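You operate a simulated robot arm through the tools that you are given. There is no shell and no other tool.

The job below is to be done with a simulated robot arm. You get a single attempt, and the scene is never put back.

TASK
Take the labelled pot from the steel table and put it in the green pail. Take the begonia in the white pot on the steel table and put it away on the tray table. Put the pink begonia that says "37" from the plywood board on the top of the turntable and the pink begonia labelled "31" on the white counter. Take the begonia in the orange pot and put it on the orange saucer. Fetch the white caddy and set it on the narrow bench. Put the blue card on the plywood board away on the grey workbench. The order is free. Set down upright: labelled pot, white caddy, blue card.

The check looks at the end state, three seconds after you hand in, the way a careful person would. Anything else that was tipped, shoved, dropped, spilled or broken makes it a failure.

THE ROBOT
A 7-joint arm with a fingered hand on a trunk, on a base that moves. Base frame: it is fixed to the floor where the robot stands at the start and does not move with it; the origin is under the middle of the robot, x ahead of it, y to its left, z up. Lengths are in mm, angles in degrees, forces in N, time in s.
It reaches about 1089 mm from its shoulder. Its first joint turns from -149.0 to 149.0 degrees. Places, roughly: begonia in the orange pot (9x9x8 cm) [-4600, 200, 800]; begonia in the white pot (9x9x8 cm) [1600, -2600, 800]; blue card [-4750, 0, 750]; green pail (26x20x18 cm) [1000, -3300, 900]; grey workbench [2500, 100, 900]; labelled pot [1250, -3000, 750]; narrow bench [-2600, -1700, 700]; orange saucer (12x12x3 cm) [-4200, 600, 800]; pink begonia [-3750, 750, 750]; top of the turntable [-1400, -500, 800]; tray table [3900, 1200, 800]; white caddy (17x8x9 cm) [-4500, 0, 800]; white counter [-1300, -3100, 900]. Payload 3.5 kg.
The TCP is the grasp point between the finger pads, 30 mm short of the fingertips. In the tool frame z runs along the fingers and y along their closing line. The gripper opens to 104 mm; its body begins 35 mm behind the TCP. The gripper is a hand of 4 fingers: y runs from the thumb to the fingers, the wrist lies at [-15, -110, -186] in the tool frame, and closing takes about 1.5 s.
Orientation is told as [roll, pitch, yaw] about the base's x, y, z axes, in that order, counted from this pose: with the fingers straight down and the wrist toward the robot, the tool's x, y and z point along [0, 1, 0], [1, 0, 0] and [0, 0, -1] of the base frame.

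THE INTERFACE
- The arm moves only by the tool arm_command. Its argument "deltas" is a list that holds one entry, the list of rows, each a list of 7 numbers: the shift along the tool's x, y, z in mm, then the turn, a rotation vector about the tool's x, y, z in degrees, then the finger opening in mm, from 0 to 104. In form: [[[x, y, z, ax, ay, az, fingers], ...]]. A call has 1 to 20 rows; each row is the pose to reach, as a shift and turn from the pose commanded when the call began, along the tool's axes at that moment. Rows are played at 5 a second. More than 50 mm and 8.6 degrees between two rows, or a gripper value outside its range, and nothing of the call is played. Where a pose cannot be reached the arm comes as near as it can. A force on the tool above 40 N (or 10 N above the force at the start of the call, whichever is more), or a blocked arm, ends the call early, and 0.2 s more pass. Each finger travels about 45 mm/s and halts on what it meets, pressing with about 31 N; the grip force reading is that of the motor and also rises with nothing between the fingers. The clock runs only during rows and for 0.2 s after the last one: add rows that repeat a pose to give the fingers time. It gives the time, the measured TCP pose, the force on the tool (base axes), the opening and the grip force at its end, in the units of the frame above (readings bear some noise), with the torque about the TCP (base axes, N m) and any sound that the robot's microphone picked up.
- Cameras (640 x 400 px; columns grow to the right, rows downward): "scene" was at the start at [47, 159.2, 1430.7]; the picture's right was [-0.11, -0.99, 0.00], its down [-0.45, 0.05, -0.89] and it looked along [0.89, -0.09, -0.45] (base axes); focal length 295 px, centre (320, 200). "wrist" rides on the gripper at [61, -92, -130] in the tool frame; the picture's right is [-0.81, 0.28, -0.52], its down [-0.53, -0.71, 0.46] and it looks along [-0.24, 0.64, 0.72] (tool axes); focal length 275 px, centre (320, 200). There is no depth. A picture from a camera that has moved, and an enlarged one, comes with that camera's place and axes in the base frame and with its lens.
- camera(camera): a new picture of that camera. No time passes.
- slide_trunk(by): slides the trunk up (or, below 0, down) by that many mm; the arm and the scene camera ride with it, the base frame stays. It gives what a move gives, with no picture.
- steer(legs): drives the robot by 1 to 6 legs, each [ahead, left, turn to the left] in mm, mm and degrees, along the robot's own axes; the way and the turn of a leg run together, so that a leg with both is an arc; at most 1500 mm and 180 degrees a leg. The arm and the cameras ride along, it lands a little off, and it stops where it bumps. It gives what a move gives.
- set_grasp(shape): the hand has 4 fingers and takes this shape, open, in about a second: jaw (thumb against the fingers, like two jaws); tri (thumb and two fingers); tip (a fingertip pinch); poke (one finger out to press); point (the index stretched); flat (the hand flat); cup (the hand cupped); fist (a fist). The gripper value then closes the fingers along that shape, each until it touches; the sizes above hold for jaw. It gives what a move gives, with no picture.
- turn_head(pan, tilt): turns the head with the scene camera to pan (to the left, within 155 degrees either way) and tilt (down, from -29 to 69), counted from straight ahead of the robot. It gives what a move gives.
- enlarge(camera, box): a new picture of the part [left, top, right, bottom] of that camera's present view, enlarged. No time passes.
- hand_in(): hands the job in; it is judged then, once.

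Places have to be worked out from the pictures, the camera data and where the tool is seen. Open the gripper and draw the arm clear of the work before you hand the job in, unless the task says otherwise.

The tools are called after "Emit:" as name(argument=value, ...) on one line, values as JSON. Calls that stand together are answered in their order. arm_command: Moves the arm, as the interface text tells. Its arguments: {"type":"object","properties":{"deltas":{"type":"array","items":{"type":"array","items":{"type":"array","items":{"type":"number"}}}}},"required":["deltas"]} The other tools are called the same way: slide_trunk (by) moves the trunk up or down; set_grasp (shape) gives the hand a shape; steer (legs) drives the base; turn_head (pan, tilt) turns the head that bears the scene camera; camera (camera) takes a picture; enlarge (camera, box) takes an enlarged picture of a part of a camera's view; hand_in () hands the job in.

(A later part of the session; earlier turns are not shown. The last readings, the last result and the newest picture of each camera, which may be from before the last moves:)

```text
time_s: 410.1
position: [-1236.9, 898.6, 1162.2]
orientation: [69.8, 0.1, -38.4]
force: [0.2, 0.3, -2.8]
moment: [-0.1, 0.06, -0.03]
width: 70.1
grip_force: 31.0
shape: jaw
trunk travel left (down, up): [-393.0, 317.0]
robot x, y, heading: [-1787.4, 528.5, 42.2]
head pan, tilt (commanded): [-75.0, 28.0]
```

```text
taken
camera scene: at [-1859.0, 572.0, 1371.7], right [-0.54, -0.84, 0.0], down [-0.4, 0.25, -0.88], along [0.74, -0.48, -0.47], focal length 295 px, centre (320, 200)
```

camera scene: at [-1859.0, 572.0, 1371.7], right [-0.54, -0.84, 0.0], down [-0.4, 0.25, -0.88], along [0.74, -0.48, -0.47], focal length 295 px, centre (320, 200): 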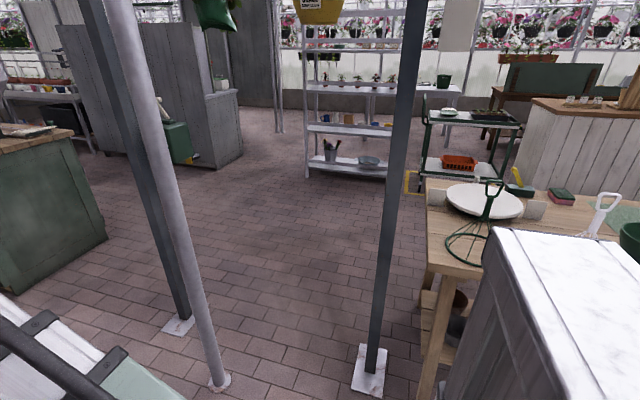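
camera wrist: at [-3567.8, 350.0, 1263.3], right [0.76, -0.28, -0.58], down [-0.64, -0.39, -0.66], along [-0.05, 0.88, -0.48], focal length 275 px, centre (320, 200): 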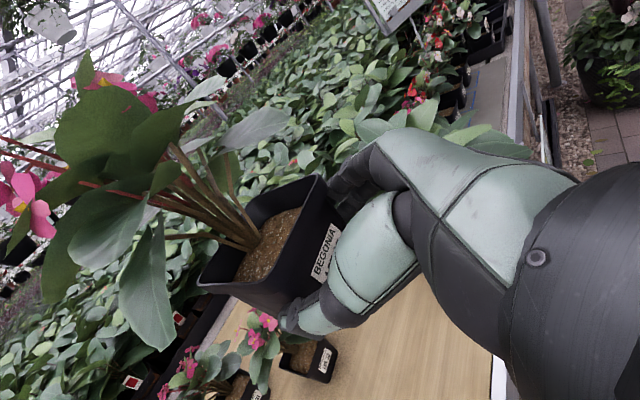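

The way along the bench is clear. I correct the heading, drive on to u≈537 and turn right toward the central aisle.

Emit:
steer(legs=[[0, 0, -1.4], [1500, 0, 0], [50, 0, 0], [0, 0, -90]])

Emit:
turn_head(pan=0, tilt=22)

Emit:
camera(camera="scene")

```text
time_s: 422.2
position: [-258.6, 967.9, 1160.3]
orientation: [69.8, 0.2, -129.9]
force: [-0.4, -0.3, -2.3]
moment: [0.1, 0.1, 0.01]
width: 70.1
grip_force: 31.4
shape: jaw
trunk travel left (down, up): [-393.0, 317.0]
robot x, y, heading: [-618.3, 1529.3, -49.4]
head pan, tilt (commanded): [-75.0, 28.0]
```

```text
time_s: 423.7
position: [-258.8, 968.2, 1162.0]
orientation: [69.8, 0.1, -129.9]
force: [0.9, 0.2, -2.4]
moment: [0.1, 0.08, 0.04]
width: 70.1
grip_force: 31.0
shape: jaw
trunk travel left (down, up): [-393.0, 317.0]
robot x, y, heading: [-616.0, 1529.7, -49.3]
head pan, tilt (commanded): [0.0, 22.0]
```

```text
taken
camera scene: at [-453.2, 1602.6, 1381.3], right [-0.76, -0.65, 0.0], down [-0.24, 0.28, -0.93], along [0.6, -0.7, -0.37], focal length 295 px, centre (320, 200)
```

scene: 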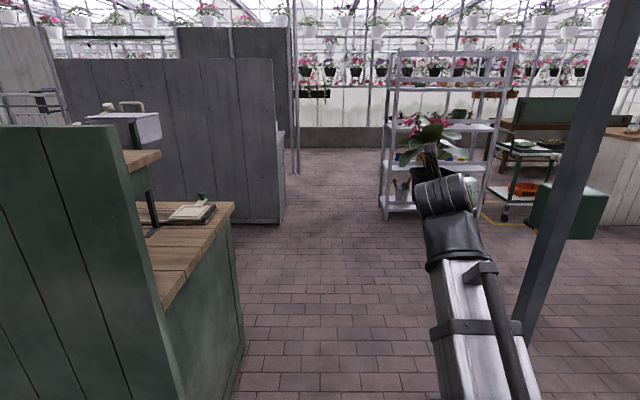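

Path between bench and post is clear. I drive 1960 mm ahead into the aisle, then turn right to face toward the turntable side.

Emit:
steer(legs=[[1000, 0, 0], [960, 0, 0], [0, 0, -90]])

Emit:
camera(camera="scene")

Emit:
enlarge(camera="scene", box=[300, 100, 500, 240])

```text
time_s: 437.3
position: [119.9, -291.0, 1160.0]
orientation: [69.8, 0.1, 140.4]
force: [0.0, 0.2, -2.0]
moment: [0.1, -0.08, -0.01]
width: 69.6
grip_force: 30.7
shape: jaw
trunk travel left (down, up): [-393.0, 317.0]
robot x, y, heading: [680.6, 68.6, -138.7]
head pan, tilt (commanded): [0.0, 22.0]
```

```text
taken
camera scene: at [754.3, -92.3, 1381.3], right [-0.66, 0.75, 0.0], down [0.28, 0.25, -0.93], along [-0.7, -0.61, -0.37], focal length 295 px, centre (320, 200)
```

scene: 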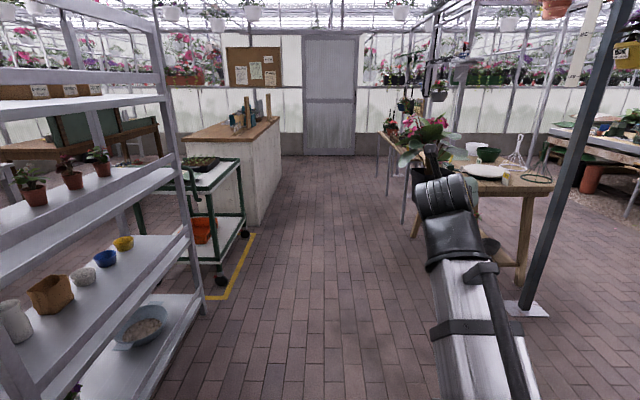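

```text
2.86 times, centred on (400, 170) of scene
camera zoom: at [754.3, -92.3, 1381.3], right [-0.66, 0.75, 0.0], down [0.28, 0.25, -0.93], along [-0.7, -0.61, -0.37], focal length 842 px, centre (91, 286)
```

zoom: 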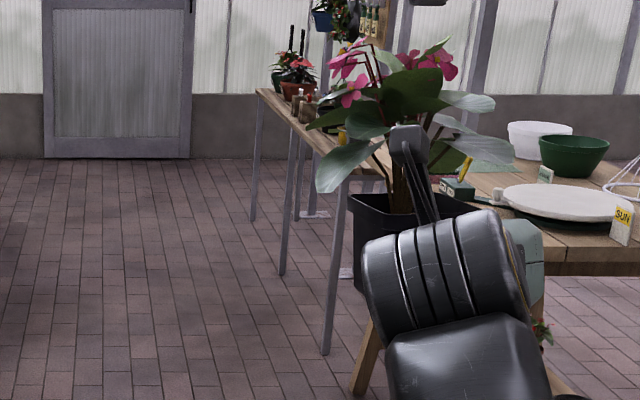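

Aisle is clear. I drive 2060 mm ahead to come abreast of the turntable, then turn right to face it.

Emit:
steer(legs=[[0, 0, -0.5], [1060, 0, 0], [1000, 0, 0], [0, 0, -90]])

Emit:
turn_head(pan=0, tilt=35)

Emit:
camera(camera="scene")

Emit:
camera(camera="wrist")

```text
time_s: 451.6
position: [-1212.2, -692.6, 1162.0]
orientation: [69.8, 0.1, 49.2]
force: [0.2, -0.6, -3.0]
moment: [-0.08, -0.08, 0.03]
width: 69.6
grip_force: 30.9
shape: jaw
trunk travel left (down, up): [-393.0, 317.0]
robot x, y, heading: [-863.1, -1256.7, 129.9]
head pan, tilt (commanded): [0.0, 22.0]
```

```text
time_s: 452.3
position: [-1212.9, -692.8, 1161.5]
orientation: [69.8, 0.1, 49.2]
force: [0.5, 0.2, -2.5]
moment: [-0.09, -0.09, -0.04]
width: 69.7
grip_force: 31.0
shape: jaw
trunk travel left (down, up): [-393.0, 317.0]
robot x, y, heading: [-866.0, -1258.1, 130.1]
head pan, tilt (commanded): [0.0, 35.0]
```

```text
taken
camera scene: at [-1023.0, -1335.7, 1360.8], right [0.77, 0.64, 0.0], down [0.37, -0.44, -0.82], along [-0.53, 0.63, -0.57], focal length 295 px, centre (320, 200)
```

scene: 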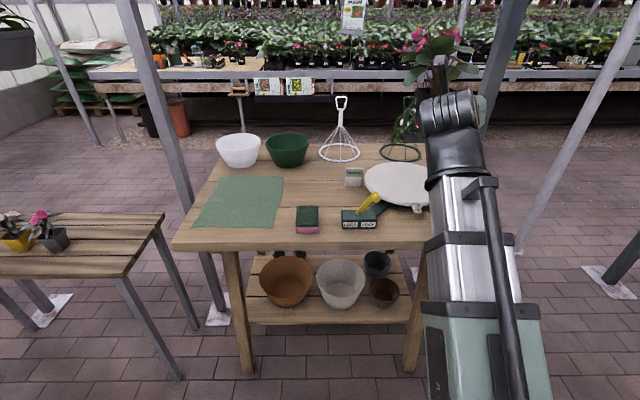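

```text
taken
camera wrist: at [-1196.2, -827.6, 1263.1], right [0.76, -0.29, -0.58], down [-0.65, -0.38, -0.66], along [-0.03, 0.88, -0.48], focal length 275 px, centre (320, 200)
```

wrist: 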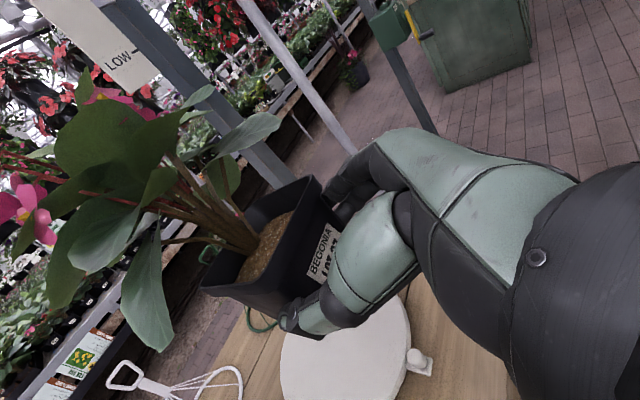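

The turntable disc centre works out near (−1363, −444), radius ≈150; my pot needs to go 257 mm ahead and 50 mm right. I move the base 150 ahead/50 right, then extend the arm.

Emit:
steer(legs=[[150, -50, 0]])

Emit:
arm_command(deltas=[[[6, 0, 17, 0, 0, 0, 50], [12, 0, 33, 0, 0, 0, 50], [18, 0, 50, 0, 0, 0, 50], [24, 0, 66, 0, 0, 0, 50], [24, 0, 66, 0, 0, 0, 50]]])

Emit:
camera(camera="wrist")

Emit:
camera(camera="scene")

```text
time_s: 453.7
position: [-1267.9, -544.3, 1161.0]
orientation: [69.9, 0.2, 49.1]
force: [-0.1, -0.5, -1.6]
moment: [-0.07, -0.09, 0.02]
width: 69.6
grip_force: 30.9
shape: jaw
trunk travel left (down, up): [-393.0, 317.0]
robot x, y, heading: [-920.8, -1110.8, 129.9]
head pan, tilt (commanded): [0.0, 35.0]
```

```text
time_s: 454.9
position: [-1322.2, -497.8, 1161.0]
orientation: [69.7, 0.1, 49.0]
force: [-1.3, -0.4, -1.8]
moment: [-0.1, -0.1, -0.01]
width: 69.7
grip_force: 30.8
shape: jaw
trunk travel left (down, up): [-393.0, 317.0]
robot x, y, heading: [-924.8, -1110.1, 129.9]
head pan, tilt (commanded): [0.0, 35.0]
```

```text
taken
camera wrist: at [-1306.3, -633.4, 1261.9], right [0.76, -0.29, -0.58], down [-0.65, -0.38, -0.66], along [-0.03, 0.88, -0.48], focal length 275 px, centre (320, 200)
```

wrist: 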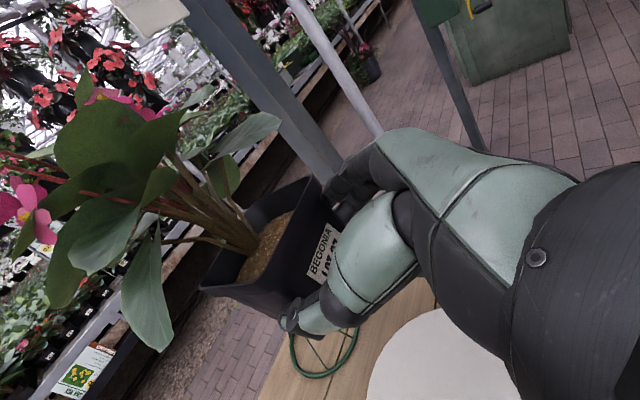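

```text
taken
camera scene: at [-1079.8, -1188.0, 1360.7], right [0.77, 0.64, 0.0], down [0.37, -0.44, -0.82], along [-0.52, 0.63, -0.57], focal length 295 px, centre (320, 200)
```

scene: 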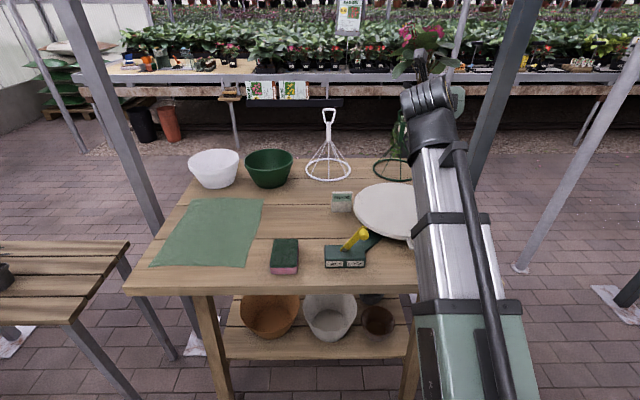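

The disc is exactly where predicted. I move the pot 36 mm further ahead and 14 mm right to be over its centre, then lower the trunk by 270.

Emit:
arm_command(deltas=[[[6, 7, 17, 0, 0, 0, 50], [12.4, 14, 33.8, 0, 0, 0, 50], [12.4, 14, 33.8, 0, 0, 0, 50]]])

Emit:
slide_trunk(by=-270)

Emit:
camera(camera="wrist")

Emit:
camera(camera="scene")

```text
time_s: 455.7
position: [-1340.4, -462.8, 1160.4]
orientation: [69.8, -0.1, 49.2]
force: [-0.4, 0.7, -2.2]
moment: [-0.1, -0.1, -0.04]
width: 69.7
grip_force: 31.2
shape: jaw
trunk travel left (down, up): [-393.0, 317.0]
robot x, y, heading: [-919.1, -1111.3, 129.8]
head pan, tilt (commanded): [0.0, 35.0]
```

```text
time_s: 458.5
position: [-1340.5, -465.9, 893.9]
orientation: [70.2, 0.0, 49.2]
force: [2.7, -1.2, 19.4]
moment: [0.67, -0.04, -0.04]
width: 69.2
grip_force: 31.1
shape: jaw
trunk travel left (down, up): [-123.0, 587.0]
robot x, y, heading: [-922.8, -1113.5, 129.9]
head pan, tilt (commanded): [0.0, 35.0]
```

```text
taken
camera wrist: at [-1323.2, -600.7, 994.5], right [0.76, -0.29, -0.59], down [-0.65, -0.38, -0.66], along [-0.03, 0.88, -0.48], focal length 275 px, centre (320, 200)
```

wrist: 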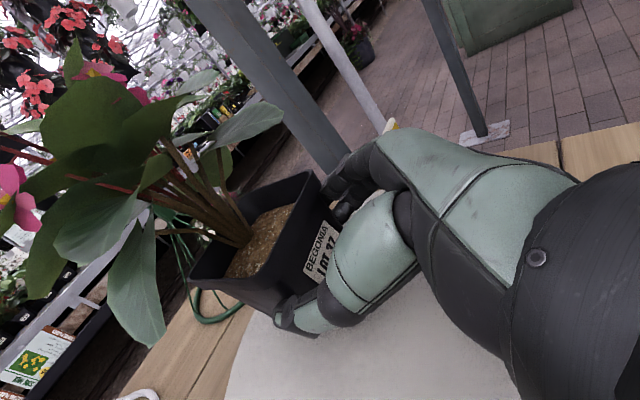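

```text
taken
camera scene: at [-1078.7, -1189.5, 1091.1], right [0.77, 0.64, 0.0], down [0.37, -0.44, -0.82], along [-0.53, 0.63, -0.57], focal length 295 px, centre (320, 200)
```

scene: 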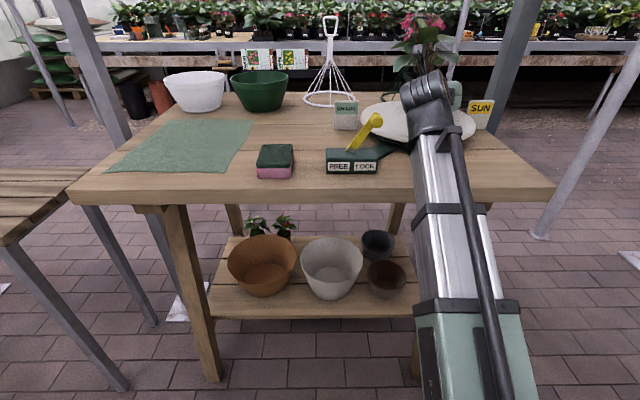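

Contact came earlier than expected: the disc top is at z≈850, so its true centre is nearer, ≈(−1335,−518). I lift 30 mm and shift the pot 68 mm back and 36 mm left to centre it.

Emit:
slide_trunk(by=35)

Emit:
arm_command(deltas=[[[-8, -12, -21, 0, 0, 0, 50], [-16, -24, -43, 0, 0, 0, 50], [-23.4, -36, -64, 0, 0, 0, 50], [-23.4, -36, -64, 0, 0, 0, 50]]])

Emit:
camera(camera="wrist")

Emit:
enlarge(camera="scene", box=[320, 20, 520, 200])

```text
time_s: 459.3
position: [-1340.9, -464.0, 924.5]
orientation: [69.8, 0.1, 49.1]
force: [0.4, -0.6, -3.1]
moment: [-0.08, -0.08, 0.0]
width: 69.1
grip_force: 31.3
shape: jaw
trunk travel left (down, up): [-158.0, 552.0]
robot x, y, heading: [-924.0, -1107.9, 130.0]
head pan, tilt (commanded): [0.0, 35.0]
```

```text
time_s: 460.3
position: [-1312.3, -536.3, 925.4]
orientation: [69.8, 0.1, 49.0]
force: [-0.6, 0.3, -3.3]
moment: [-0.06, -0.09, 0.0]
width: 68.9
grip_force: 30.8
shape: jaw
trunk travel left (down, up): [-158.0, 552.0]
robot x, y, heading: [-925.1, -1113.5, 130.0]
head pan, tilt (commanded): [0.0, 35.0]
```

```text
taken
camera wrist: at [-1296.3, -671.1, 1026.5], right [0.76, -0.29, -0.58], down [-0.65, -0.38, -0.66], along [-0.03, 0.88, -0.48], focal length 275 px, centre (320, 200)
```

wrist: 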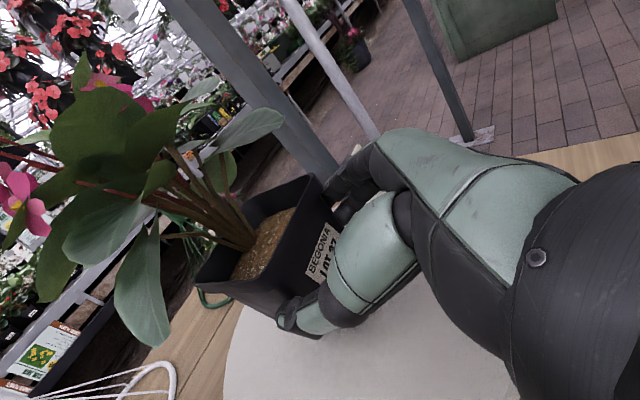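

```text
2.22 times, centred on (420, 110) of scene
camera zoom: at [-1079.7, -1188.1, 1125.7], right [0.77, 0.64, 0.0], down [0.37, -0.44, -0.82], along [-0.52, 0.63, -0.57], focal length 655 px, centre (98, 400)
```

zoom: 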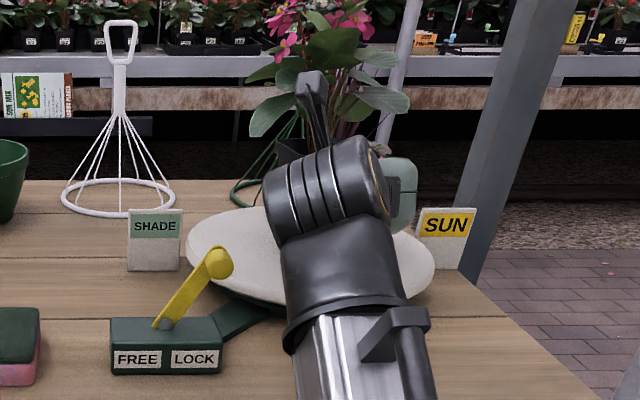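

The lever box shows the turntable is on LOCK, fine. Refined centre ≈(−1342,−542): I shift 11 mm back/20 mm left and lower in small steps to contact.

Emit:
arm_command(deltas=[[[-2, -10, -5, 0, 0, 0, 50], [-3.8, -20, -10.3, 0, 0, 0, 50], [-13.2, -20, -6.9, 0, 0, 0, 50], [-20.7, -20, -4.1, 0, 0, 0, 50], [-24.5, -20, -2.8, 0, 0, 0, 50], [-27.3, -20, -1.7, 0, 0, 0, 50], [-30.1, -20, -0.7, 0, 0, 0, 50], [-32.9, -20, 0.3, 0, 0, 0, 50], [-34.8, -20, 1, 0, 0, 0, 50], [-36.7, -20, 1.7, 0, 0, 0, 50], [-38.6, -20, 2.4, 0, 0, 0, 50]]])

Emit:
camera(camera="wrist")

Emit:
enlarge(camera="scene", box=[320, 20, 520, 200])

```text
time_s: 462.7
position: [-1317.1, -559.8, 891.0]
orientation: [70.1, 0.0, 49.1]
force: [3.0, -1.4, 22.1]
moment: [0.68, -0.04, -0.03]
width: 68.8
grip_force: 31.4
shape: jaw
trunk travel left (down, up): [-158.0, 552.0]
robot x, y, heading: [-921.9, -1107.7, 129.3]
head pan, tilt (commanded): [0.0, 35.0]
```

```text
taken
camera wrist: at [-1300.4, -694.9, 992.7], right [0.76, -0.29, -0.59], down [-0.65, -0.38, -0.66], along [-0.03, 0.88, -0.48], focal length 275 px, centre (320, 200)
```

wrist: 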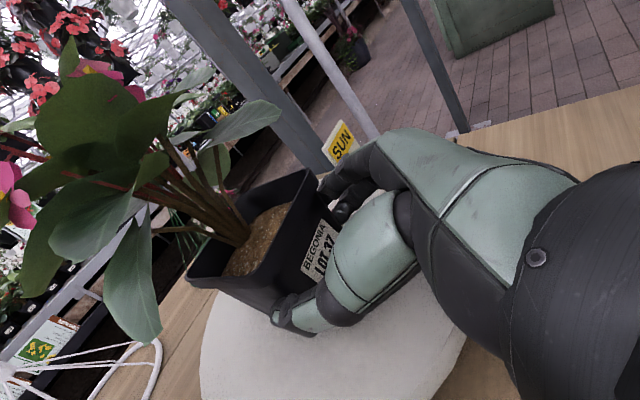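

```text
2.22 times, centred on (420, 110) of scene
camera zoom: at [-1078.5, -1189.6, 1126.0], right [0.77, 0.64, 0.0], down [0.37, -0.44, -0.82], along [-0.53, 0.63, -0.57], focal length 655 px, centre (98, 400)
```

zoom: 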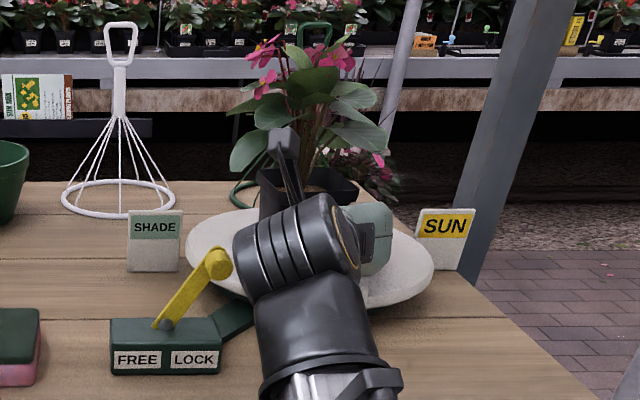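

Contact on the disc again at the same height; the pot is centred on it. I ease off and open.

Emit:
arm_command(deltas=[[[2.8, 0, -1, 0, 0, 0, 50], [2.8, 0, -1, 0, 0, 0, 68], [2.8, 0, -1, 0, 0, 0, 76], [2.8, 0, -1, 0, 0, 0, 84], [2.8, 0, -1, 0, 0, 0, 92], [2.8, 0, -1, 0, 0, 0, 104], [2.8, 0, -1, 0, 0, 0, 104]]])

Emit:
camera(camera="wrist")

Emit:
enlarge(camera="scene", box=[320, 20, 520, 200])

```text
time_s: 464.3
position: [-1317.5, -556.7, 892.4]
orientation: [69.8, 0.1, 49.2]
force: [-0.5, 0.5, -0.9]
moment: [0.01, 0.0, -0.02]
width: 103.4
grip_force: 0.0
shape: jaw
trunk travel left (down, up): [-158.0, 552.0]
robot x, y, heading: [-923.7, -1109.6, 129.9]
head pan, tilt (commanded): [0.0, 35.0]
```

```text
taken
camera wrist: at [-1300.8, -693.3, 993.5], right [0.76, -0.29, -0.58], down [-0.65, -0.38, -0.66], along [-0.03, 0.88, -0.48], focal length 275 px, centre (320, 200)
```

wrist: 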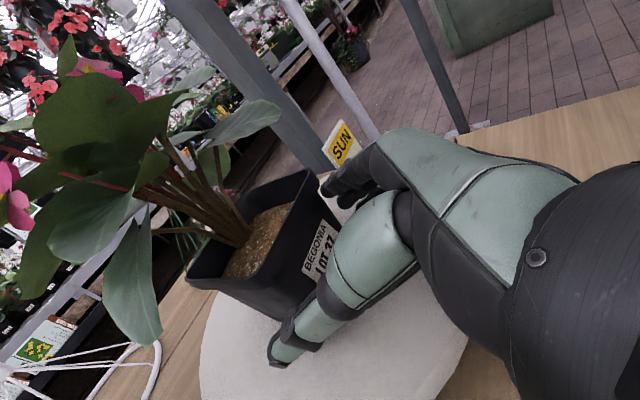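

```text
2.22 times, centred on (420, 110) of scene
camera zoom: at [-1079.6, -1188.2, 1125.7], right [0.77, 0.64, 0.0], down [0.37, -0.44, -0.82], along [-0.52, 0.63, -0.57], focal length 655 px, centre (98, 400)
```

zoom: 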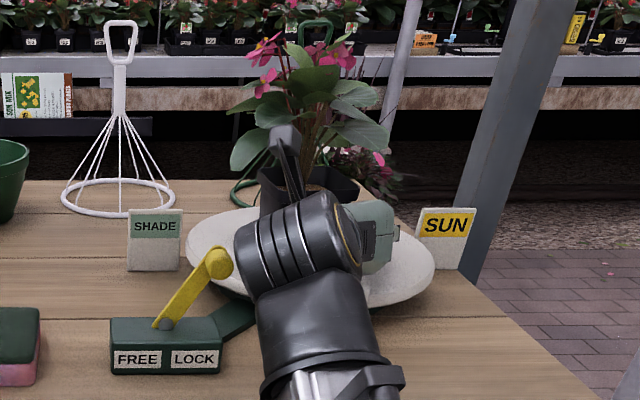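

Released. I withdraw along the finger axis and then up.

Emit:
arm_command(deltas=[[[0, 0, -15, 0, 0, 0, 104], [0, 0, -35, 0, 0, 0, 104], [0, 0, -65, 0, 0, 0, 104], [0, 0, -95, 0, 0, 0, 104], [30, 0, -115, 0, 0, 0, 104], [30, 0, -115, 0, 0, 0, 104]]])

Emit:
slide_trunk(by=220)

Emit:
camera(camera="scene")

Emit:
camera(camera="wrist")

```text
time_s: 465.7
position: [-1245.4, -621.3, 960.2]
orientation: [69.8, 0.0, 49.2]
force: [0.8, 0.6, -0.3]
moment: [0.01, -0.01, 0.01]
width: 103.7
grip_force: 0.1
shape: jaw
trunk travel left (down, up): [-158.0, 552.0]
robot x, y, heading: [-923.0, -1112.2, 130.0]
head pan, tilt (commanded): [0.0, 35.0]
```

```text
time_s: 468.0
position: [-1243.3, -621.9, 1179.0]
orientation: [69.8, 0.1, 49.2]
force: [-0.6, -0.4, -0.8]
moment: [-0.02, 0.01, -0.02]
width: 103.6
grip_force: 0.1
shape: jaw
trunk travel left (down, up): [-378.0, 332.0]
robot x, y, heading: [-918.6, -1112.9, 129.5]
head pan, tilt (commanded): [0.0, 35.0]
```

```text
taken
camera scene: at [-1079.6, -1188.2, 1345.7], right [0.77, 0.64, 0.0], down [0.37, -0.44, -0.82], along [-0.52, 0.63, -0.57], focal length 295 px, centre (320, 200)
```

scene: 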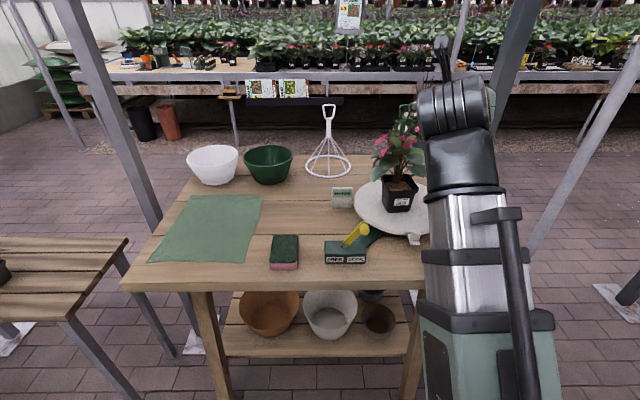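

```text
taken
camera wrist: at [-1228.2, -757.0, 1281.0], right [0.76, -0.29, -0.58], down [-0.65, -0.38, -0.66], along [-0.03, 0.88, -0.48], focal length 275 px, centre (320, 200)
```

wrist: 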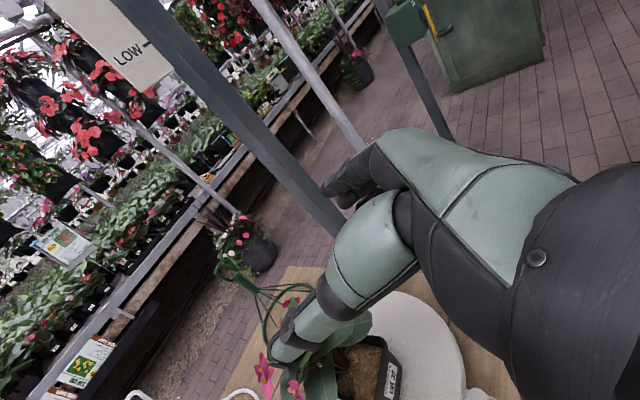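

LOT 37 stands on the turntable. I back away, turn left, and drive along the aisle toward the far end, to see the white counter and check a shorter way round the narrow bench.

Emit:
steer(legs=[[-180, 0, 0], [0, 0, 90.8], [1000, 0, 0]])

Emit:
turn_head(pan=0, tilt=22)

Emit:
camera(camera="scene")

Emit:
turn_head(pan=60, tilt=28)

Emit:
camera(camera="scene")

Emit:
turn_head(pan=-50, tilt=28)

Emit:
camera(camera="scene")

```text
time_s: 478.1
position: [-2030.4, -2236.5, 1179.8]
orientation: [69.8, 0.1, 140.8]
force: [-1.0, -0.3, 0.4]
moment: [0.0, -0.01, -0.01]
width: 103.5
grip_force: 0.1
shape: jaw
trunk travel left (down, up): [-378.0, 332.0]
robot x, y, heading: [-1553.0, -1898.9, -138.4]
head pan, tilt (commanded): [0.0, 35.0]
```

```text
time_s: 478.9
position: [-2031.8, -2236.9, 1179.9]
orientation: [69.8, 0.1, 140.7]
force: [0.0, 0.2, 0.7]
moment: [-0.01, -0.03, 0.0]
width: 103.8
grip_force: 0.0
shape: jaw
trunk travel left (down, up): [-378.0, 332.0]
robot x, y, heading: [-1551.0, -1898.5, -138.7]
head pan, tilt (commanded): [0.0, 22.0]
```

```text
taken
camera scene: at [-1472.8, -2061.1, 1366.3], right [-0.66, 0.75, 0.0], down [0.28, 0.25, -0.93], along [-0.69, -0.61, -0.38], focal length 295 px, centre (320, 200)
```

scene: 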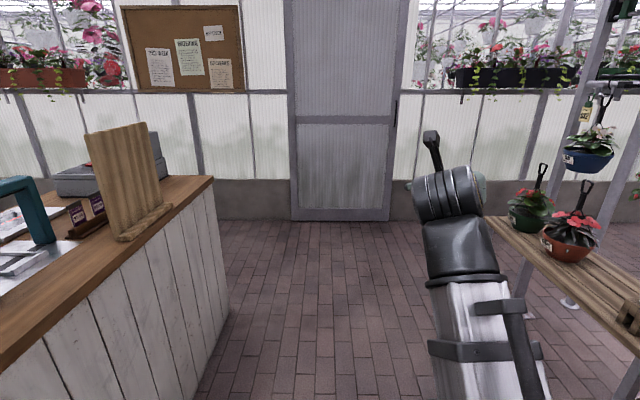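

```text
time_s: 480.2
position: [-2030.7, -2238.1, 1179.5]
orientation: [69.9, 0.1, 140.7]
force: [-0.4, -0.3, 0.4]
moment: [0.0, 0.03, -0.01]
width: 103.7
grip_force: 0.1
shape: jaw
trunk travel left (down, up): [-378.0, 332.0]
robot x, y, heading: [-1547.7, -1897.1, -138.5]
head pan, tilt (commanded): [60.0, 28.0]
```

```text
taken
camera scene: at [-1385.2, -2088.9, 1356.7], right [-0.98, -0.2, 0.0], down [-0.09, 0.46, -0.88], along [0.18, -0.87, -0.47], focal length 295 px, centre (320, 200)
```

scene: 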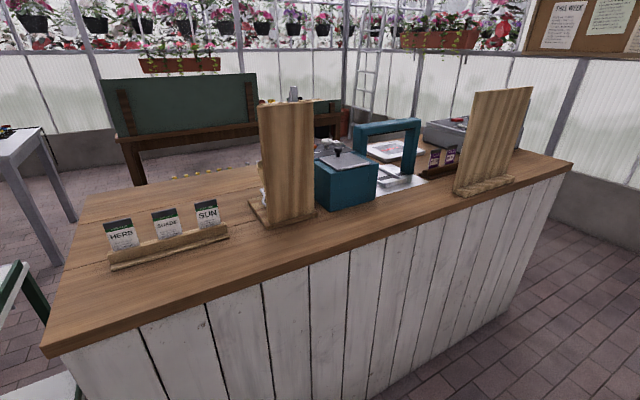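

```text
time_s: 482.0
position: [-2031.0, -2236.8, 1180.2]
orientation: [69.8, 0.1, 140.8]
force: [0.4, -0.6, -0.1]
moment: [-0.03, 0.02, 0.02]
width: 103.8
grip_force: 0.0
shape: jaw
trunk travel left (down, up): [-378.0, 332.0]
robot x, y, heading: [-1553.9, -1901.5, -138.4]
head pan, tilt (commanded): [-50.0, 28.0]
```

```text
taken
camera scene: at [-1493.6, -1986.2, 1356.7], right [0.15, 0.99, 0.0], down [0.46, -0.07, -0.88], along [-0.87, 0.13, -0.47], focal length 295 px, centre (320, 200)
```

scene: 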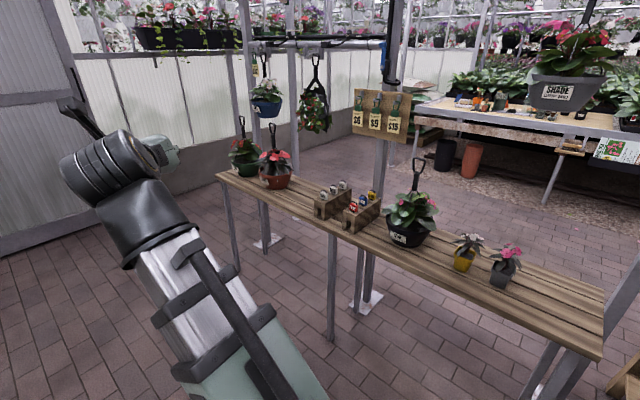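

The white counter is on my left (front edge v≈−1181, free front strip) and the narrow bench on my right (free near end, u≈−2207…−2400). I continue to the far end to check the way round.

Emit:
steer(legs=[[0, 0, -0.7], [1200, 0, 0]])

Emit:
turn_head(pan=-45, tilt=25)

Emit:
camera(camera="scene")

Emit:
turn_head(pan=80, tilt=32)

Emit:
camera(camera="scene")

```text
time_s: 488.5
position: [-2935.3, -3044.9, 1179.5]
orientation: [69.7, 0.1, 141.3]
force: [0.2, 0.4, 0.3]
moment: [0.03, 0.02, 0.0]
width: 103.7
grip_force: 0.0
shape: jaw
trunk travel left (down, up): [-378.0, 332.0]
robot x, y, heading: [-2456.6, -2701.9, -137.8]
head pan, tilt (commanded): [-50.0, 28.0]
```

```text
time_s: 489.2
position: [-2934.7, -3044.7, 1180.0]
orientation: [69.7, 0.1, 141.4]
force: [-0.2, -0.2, -0.2]
moment: [0.02, -0.01, 0.03]
width: 103.7
grip_force: 0.1
shape: jaw
trunk travel left (down, up): [-378.0, 332.0]
robot x, y, heading: [-2459.4, -2703.1, -138.1]
head pan, tilt (commanded): [-45.0, 25.0]
```

```text
taken
camera scene: at [-2402.1, -2795.8, 1361.5], right [0.05, 1.0, 0.0], down [0.42, -0.02, -0.91], along [-0.91, 0.05, -0.42], focal length 295 px, centre (320, 200)
```

scene: 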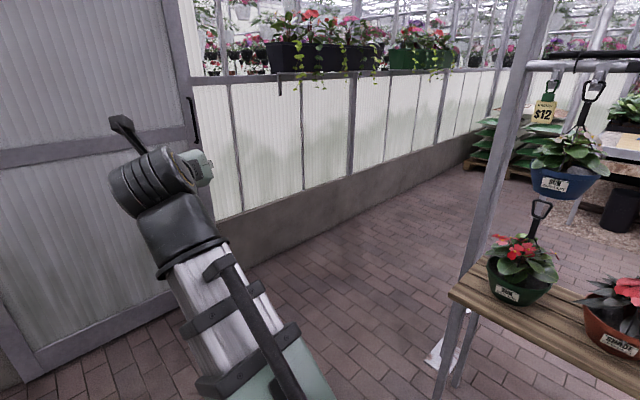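

```text
time_s: 491.2
position: [-2934.8, -3045.6, 1179.3]
orientation: [69.8, 0.0, 141.4]
force: [-0.1, -0.5, 1.1]
moment: [-0.03, -0.02, -0.02]
width: 103.5
grip_force: 0.0
shape: jaw
trunk travel left (down, up): [-378.0, 332.0]
robot x, y, heading: [-2459.4, -2706.3, -137.9]
head pan, tilt (commanded): [80.0, 32.0]
```

```text
taken
camera scene: at [-2262.4, -2876.3, 1350.4], right [-0.85, -0.53, 0.0], down [-0.28, 0.45, -0.85], along [0.45, -0.72, -0.53], focal length 295 px, centre (320, 200)
```

scene: 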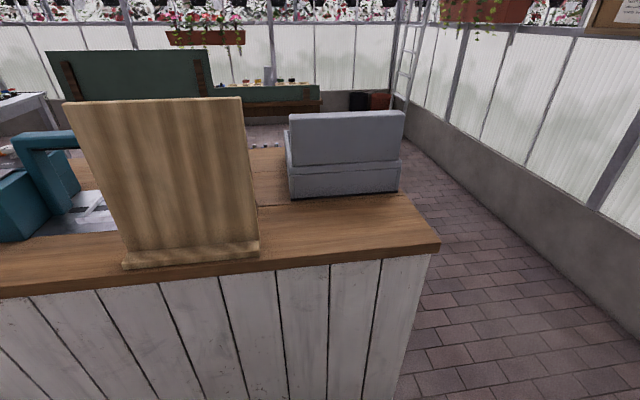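

The far end is passable, and the counter's far end has a good free spot (u≈−3750, v≈−1270) in front of the cash register for LOT 31. I go round the narrow bench's end toward the plywood board.

Emit:
steer(legs=[[0, 0, -1.2], [820, 0, 0], [0, 0, -90], [1000, 0, 0]])

Emit:
turn_head(pan=0, tilt=25)

Emit:
camera(camera="scene")

Emit:
turn_head(pan=-60, tilt=25)

Emit:
camera(camera="scene")

```text
time_s: 504.7
position: [-4063.9, -1968.0, 1179.3]
orientation: [69.8, 0.1, 50.0]
force: [-0.9, 0.9, -1.1]
moment: [-0.01, 0.0, 0.01]
width: 103.7
grip_force: 0.1
shape: jaw
trunk travel left (down, up): [-378.0, 332.0]
robot x, y, heading: [-3736.6, -2454.4, 130.7]
head pan, tilt (commanded): [80.0, 32.0]
```

```text
time_s: 506.2
position: [-4064.1, -1969.7, 1179.5]
orientation: [69.8, 0.1, 49.9]
force: [-0.1, 0.8, -0.6]
moment: [-0.01, 0.02, 0.0]
width: 103.5
grip_force: 0.0
shape: jaw
trunk travel left (down, up): [-378.0, 332.0]
robot x, y, heading: [-3737.4, -2452.2, 130.4]
head pan, tilt (commanded): [0.0, 25.0]
```

```text
taken
camera scene: at [-3894.7, -2529.9, 1361.5], right [0.76, 0.65, 0.0], down [0.28, -0.32, -0.91], along [-0.59, 0.69, -0.42], focal length 295 px, centre (320, 200)
```

scene: 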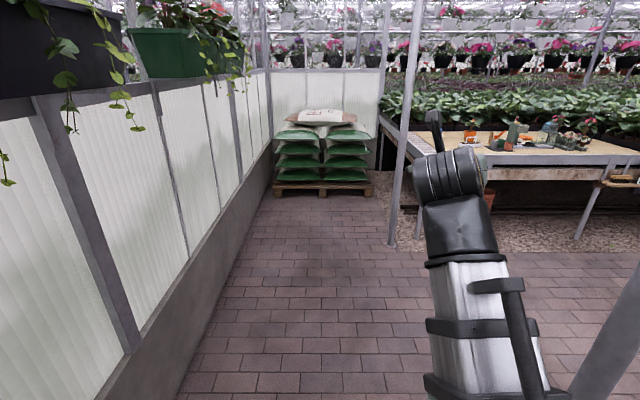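

```text
time_s: 507.5
position: [-4064.2, -1968.8, 1179.8]
orientation: [69.8, 0.1, 49.9]
force: [-0.4, 0.3, -1.1]
moment: [0.0, -0.01, 0.02]
width: 103.6
grip_force: 0.1
shape: jaw
trunk travel left (down, up): [-378.0, 332.0]
robot x, y, heading: [-3733.2, -2457.6, 130.7]
head pan, tilt (commanded): [-60.0, 25.0]
```

```text
taken
camera scene: at [-3804.1, -2512.9, 1361.5], right [0.94, -0.33, 0.0], down [-0.14, -0.4, -0.91], along [0.3, 0.86, -0.42], focal length 295 px, centre (320, 200)
```

scene: 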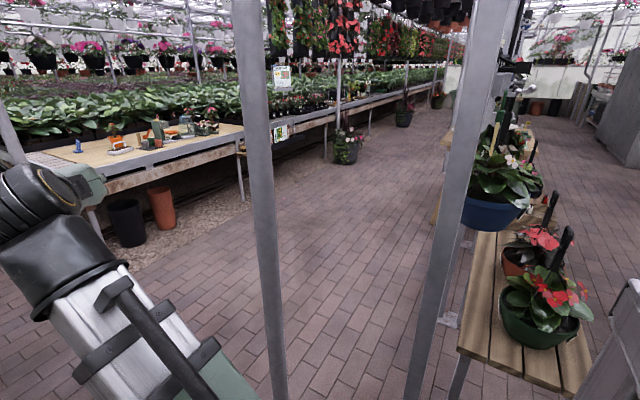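

The passage is clear. I drive on 950 mm past the posts, then strafe right in front of the plywood board.

Emit:
steer(legs=[[970, 0, 0], [0, -900, 0]])

Emit:
turn_head(pan=0, tilt=30)

Emit:
camera(camera="scene")

```text
time_s: 516.9
position: [-4015.0, -650.2, 1179.3]
orientation: [69.8, 0.1, 50.0]
force: [-0.7, 0.6, 0.8]
moment: [0.0, -0.03, 0.01]
width: 103.7
grip_force: 0.0
shape: jaw
trunk travel left (down, up): [-378.0, 332.0]
robot x, y, heading: [-3687.6, -1136.5, 130.3]
head pan, tilt (commanded): [-60.0, 25.0]
```

```text
time_s: 518.2
position: [-4014.2, -650.2, 1179.2]
orientation: [69.9, 0.1, 50.0]
force: [-0.5, -0.2, -0.2]
moment: [-0.01, -0.02, -0.04]
width: 103.8
grip_force: 0.2
shape: jaw
trunk travel left (down, up): [-378.0, 332.0]
robot x, y, heading: [-3687.1, -1135.9, 130.6]
head pan, tilt (commanded): [0.0, 30.0]
```

```text
taken
camera scene: at [-3843.6, -1212.4, 1353.5], right [0.76, 0.65, 0.0], down [0.33, -0.38, -0.87], along [-0.56, 0.66, -0.5], focal length 295 px, centre (320, 200)
```

scene: 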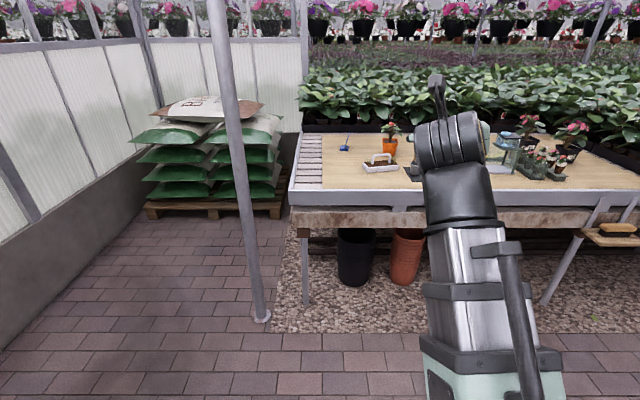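

I'm abreast of the board. I strafe right 900 mm and move up to look at LOT 31, which stands behind other small items.

Emit:
steer(legs=[[0, -905, 0], [560, 0, 0]])

Emit:
turn_head(pan=0, tilt=40)

Emit:
camera(camera="scene")

Emit:
camera(camera="wrist")

```text
time_s: 525.8
position: [-3688.0, 373.3, 1179.8]
orientation: [69.8, 0.2, 49.8]
force: [-0.8, 0.3, 0.2]
moment: [0.0, -0.01, 0.01]
width: 103.4
grip_force: 0.1
shape: jaw
trunk travel left (down, up): [-378.0, 332.0]
robot x, y, heading: [-3358.4, -111.8, 130.5]
head pan, tilt (commanded): [0.0, 30.0]
```

```text
time_s: 526.5
position: [-3687.6, 373.3, 1179.4]
orientation: [69.8, 0.2, 49.8]
force: [-0.2, -0.4, 0.2]
moment: [0.01, -0.01, -0.03]
width: 103.7
grip_force: 0.0
shape: jaw
trunk travel left (down, up): [-378.0, 332.0]
robot x, y, heading: [-3358.6, -112.7, 130.4]
head pan, tilt (commanded): [0.0, 40.0]
```

```text
taken
camera scene: at [-3515.3, -193.2, 1338.2], right [0.76, 0.65, 0.0], down [0.42, -0.49, -0.77], along [-0.5, 0.58, -0.64], focal length 295 px, centre (320, 200)
```

scene: 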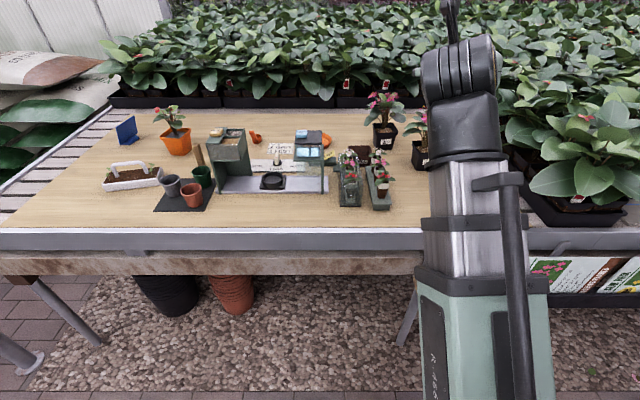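

```text
taken
camera wrist: at [-3670.7, 238.7, 1281.1], right [0.76, -0.28, -0.58], down [-0.65, -0.39, -0.66], along [-0.04, 0.88, -0.48], focal length 275 px, centre (320, 200)
```

wrist: 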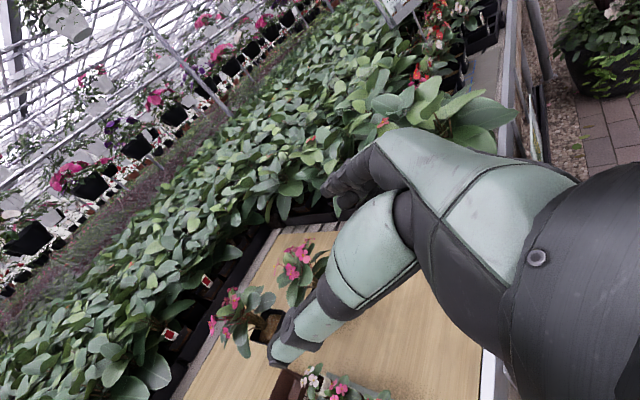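

I enlarge both views to see the clearances around LOT 31.

Emit:
enlarge(camera="scene", box=[310, 80, 450, 220])

Emit:
enlarge(camera="wrist", box=[190, 230, 420, 400])

```text
2.86 times, centred on (380, 150) of scene
camera zoom: at [-3515.3, -193.2, 1338.2], right [0.76, 0.65, 0.0], down [0.42, -0.49, -0.77], along [-0.5, 0.58, -0.64], focal length 842 px, centre (149, 343)
```

zoom: 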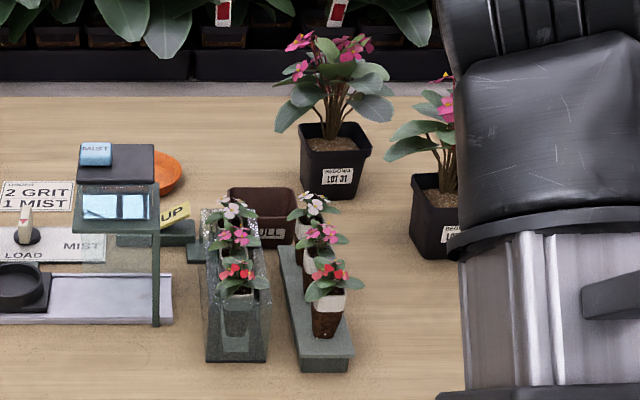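

```text
2.35 times, centred on (305, 315) of wrist
camera zoom: at [-3670.7, 238.7, 1281.1], right [0.76, -0.28, -0.58], down [-0.65, -0.39, -0.66], along [-0.04, 0.88, -0.48], focal length 648 px, centre (355, -71)
```

zoom: 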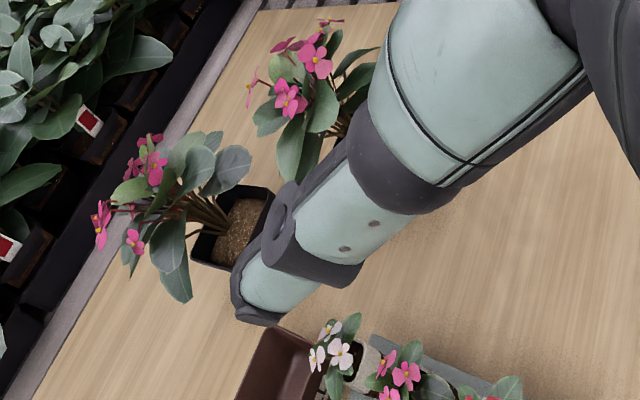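

LOT 31 is at ≈(−3986, 731), with ~50 mm to LOT 33 and the CULL box in front-left. I'll come in from above-front with a 45° tilt: drive 120 mm ahead, tilt the hand, and lower partially.

Emit:
steer(legs=[[120, 0, 0]])

Emit:
arm_command(deltas=[[[0, 0, 0, 0, -8, 0, 104], [0, 0, 0, 0, -16, 0, 104], [0, 0, 0, 0, -25, 0, 104], [0, 0, 0, 0, -25, 0, 104]]])

Emit:
slide_trunk(by=-130)

Emit:
camera(camera="wrist")

Emit:
camera(camera="scene")

```text
time_s: 527.8
position: [-3768.4, 464.9, 1179.0]
orientation: [69.9, 0.1, 49.9]
force: [-0.2, -0.4, -0.3]
moment: [-0.03, -0.01, 0.02]
width: 103.7
grip_force: 0.1
shape: jaw
trunk travel left (down, up): [-378.0, 332.0]
robot x, y, heading: [-3438.4, -17.6, 130.7]
head pan, tilt (commanded): [0.0, 40.0]
```

```text
refused: row 3 steps farther than a row can; nothing moved
```

```text
time_s: 529.4
position: [-3767.0, 465.7, 1049.5]
orientation: [69.7, 0.1, 49.9]
force: [-0.2, 0.2, -0.8]
moment: [0.0, -0.02, 0.02]
width: 103.5
grip_force: 0.0
shape: jaw
trunk travel left (down, up): [-248.0, 462.0]
robot x, y, heading: [-3438.6, -20.2, 130.7]
head pan, tilt (commanded): [0.0, 40.0]
```

```text
taken
camera wrist: at [-3750.5, 330.6, 1151.2], right [0.76, -0.28, -0.58], down [-0.65, -0.39, -0.66], along [-0.04, 0.88, -0.48], focal length 275 px, centre (320, 200)
```

wrist: 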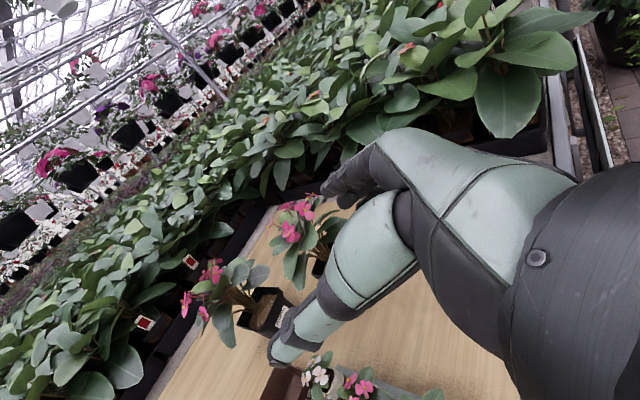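

```text
taken
camera scene: at [-3594.3, -101.0, 1208.2], right [0.76, 0.65, 0.0], down [0.42, -0.49, -0.77], along [-0.5, 0.58, -0.64], focal length 295 px, centre (320, 200)
```

scene: 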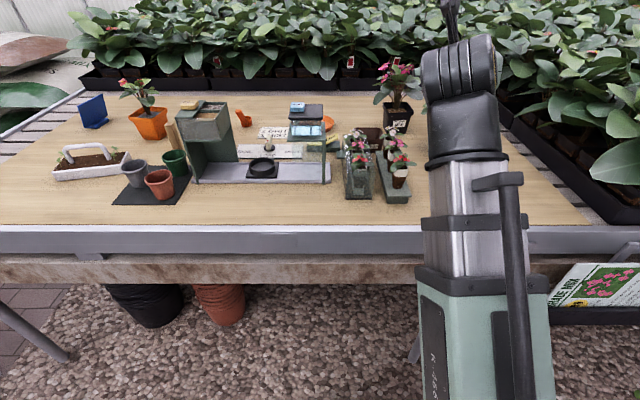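

The rotation step was slightly too large and was refused; I repeat it in smaller steps.

Emit:
arm_command(deltas=[[[0, 0, 0, 0, -6.5, 0, 104], [0, 0, 0, 0, -13, 0, 104], [0, 0, 0, 0, -19, 0, 104], [0, 0, 0, 0, -25, 0, 104], [0, 0, 0, 0, -25, 0, 104]]])

Emit:
camera(camera="wrist")

```text
time_s: 530.6
position: [-3767.1, 466.3, 1050.2]
orientation: [44.9, 0.1, 49.8]
force: [0.2, 0.6, 1.2]
moment: [0.01, 0.01, 0.0]
width: 103.6
grip_force: 0.1
shape: jaw
trunk travel left (down, up): [-248.0, 462.0]
robot x, y, heading: [-3438.7, -21.3, 130.5]
head pan, tilt (commanded): [0.0, 40.0]
```

```text
taken
camera wrist: at [-3791.0, 364.7, 1184.4], right [0.9, -0.4, -0.2], down [-0.42, -0.58, -0.7], along [0.16, 0.71, -0.69], focal length 275 px, centre (320, 200)
```

wrist: 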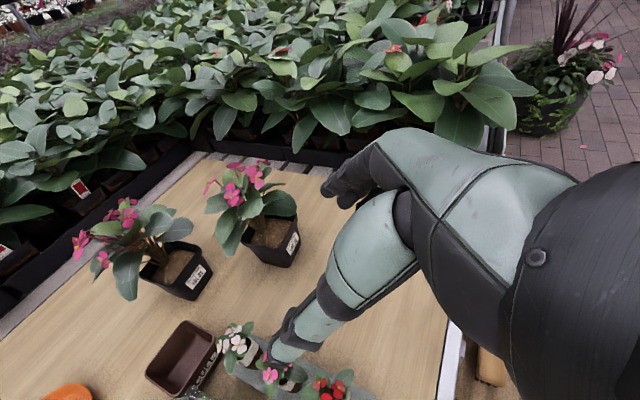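

This view shows LOT 31 and LOT 33 clearly. I enlarge to measure.

Emit:
enlarge(camera="wrist", box=[70, 150, 330, 350])

```text
2.00 times, centred on (200, 250) of wrist
camera zoom: at [-3791.0, 364.7, 1184.4], right [0.9, -0.4, -0.2], down [-0.42, -0.58, -0.7], along [0.16, 0.71, -0.69], focal length 551 px, centre (560, 100)
```

zoom: 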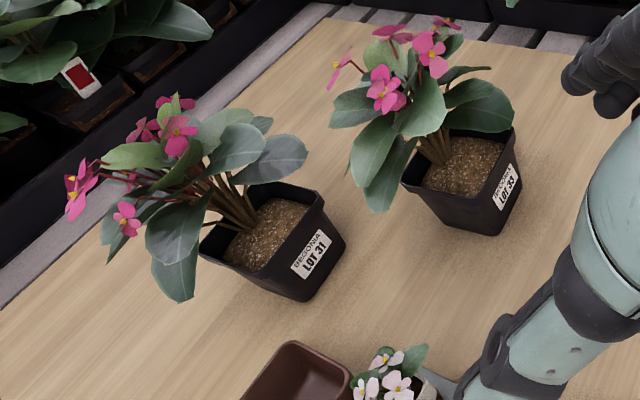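

LOT 31's centre is ≈(−3997, 742): 354 mm ahead, 62 mm right; LOT 33 sits 154 mm nearer and 88 mm to the right, with a leaf reaching toward my path. A steeper 58° approach will pass above that leaf, so I rotate 13° more and line up high.

Emit:
arm_command(deltas=[[[22.5, 10, 22.5, 0, -3, 0, 104], [45, 20, 45, 0, -6, 0, 104], [67.5, 31, 67.5, 0, -9, 0, 104], [90, 41, 90, 0, -12, 0, 104], [112.5, 52, 112.5, 0, -13, 0, 104], [135, 62, 135, 0, -13, 0, 104], [135, 62, 135, 0, -13, 0, 104]]])

Emit:
camera(camera="wrist")

Emit:
camera(camera="scene")

```text
time_s: 532.2
position: [-3877.5, 635.7, 1047.7]
orientation: [31.9, 0.1, 49.8]
force: [0.0, -1.0, 0.0]
moment: [-0.06, -0.02, 0.03]
width: 103.5
grip_force: 0.0
shape: jaw
trunk travel left (down, up): [-248.0, 462.0]
robot x, y, heading: [-3437.1, -20.8, 130.5]
head pan, tilt (commanded): [0.0, 40.0]
```

```text
taken
camera wrist: at [-3922.9, 555.6, 1190.4], right [0.91, -0.41, 0.01], down [-0.3, -0.68, -0.67], along [0.28, 0.6, -0.75], focal length 275 px, centre (320, 200)
```

wrist: 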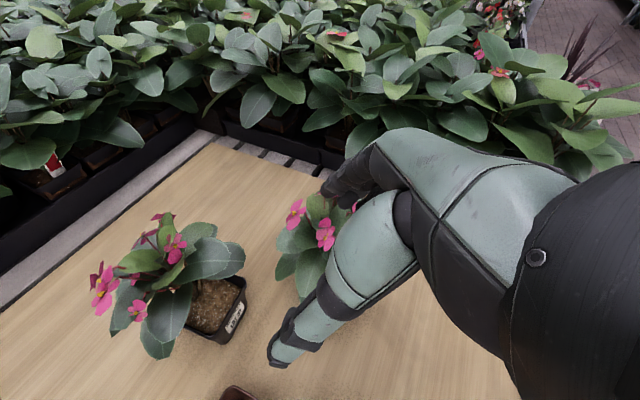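

```text
taken
camera scene: at [-3594.4, -100.9, 1208.2], right [0.76, 0.65, 0.0], down [0.42, -0.49, -0.77], along [-0.5, 0.58, -0.64], focal length 295 px, centre (320, 200)
```

scene: 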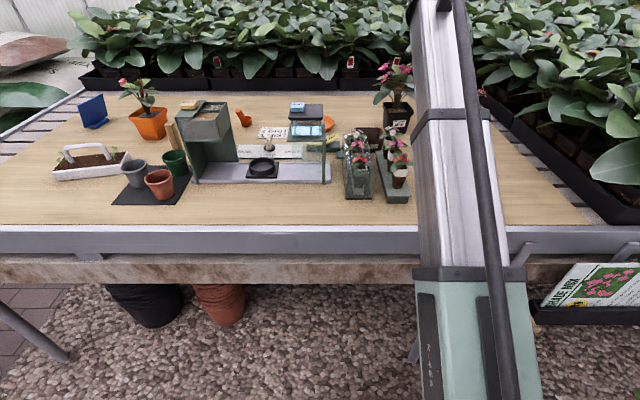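

I enlarge the wrist view for a precise fix on LOT 31.

Emit:
enlarge(camera="wrist", box=[90, 190, 350, 390])

```text
2.00 times, centred on (220, 290) of wrist
camera zoom: at [-3922.9, 555.6, 1190.4], right [0.91, -0.41, 0.01], down [-0.3, -0.68, -0.67], along [0.28, 0.6, -0.75], focal length 551 px, centre (520, 20)
```

zoom: 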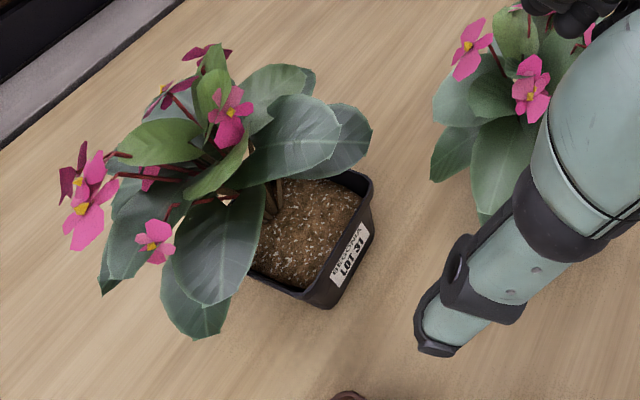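

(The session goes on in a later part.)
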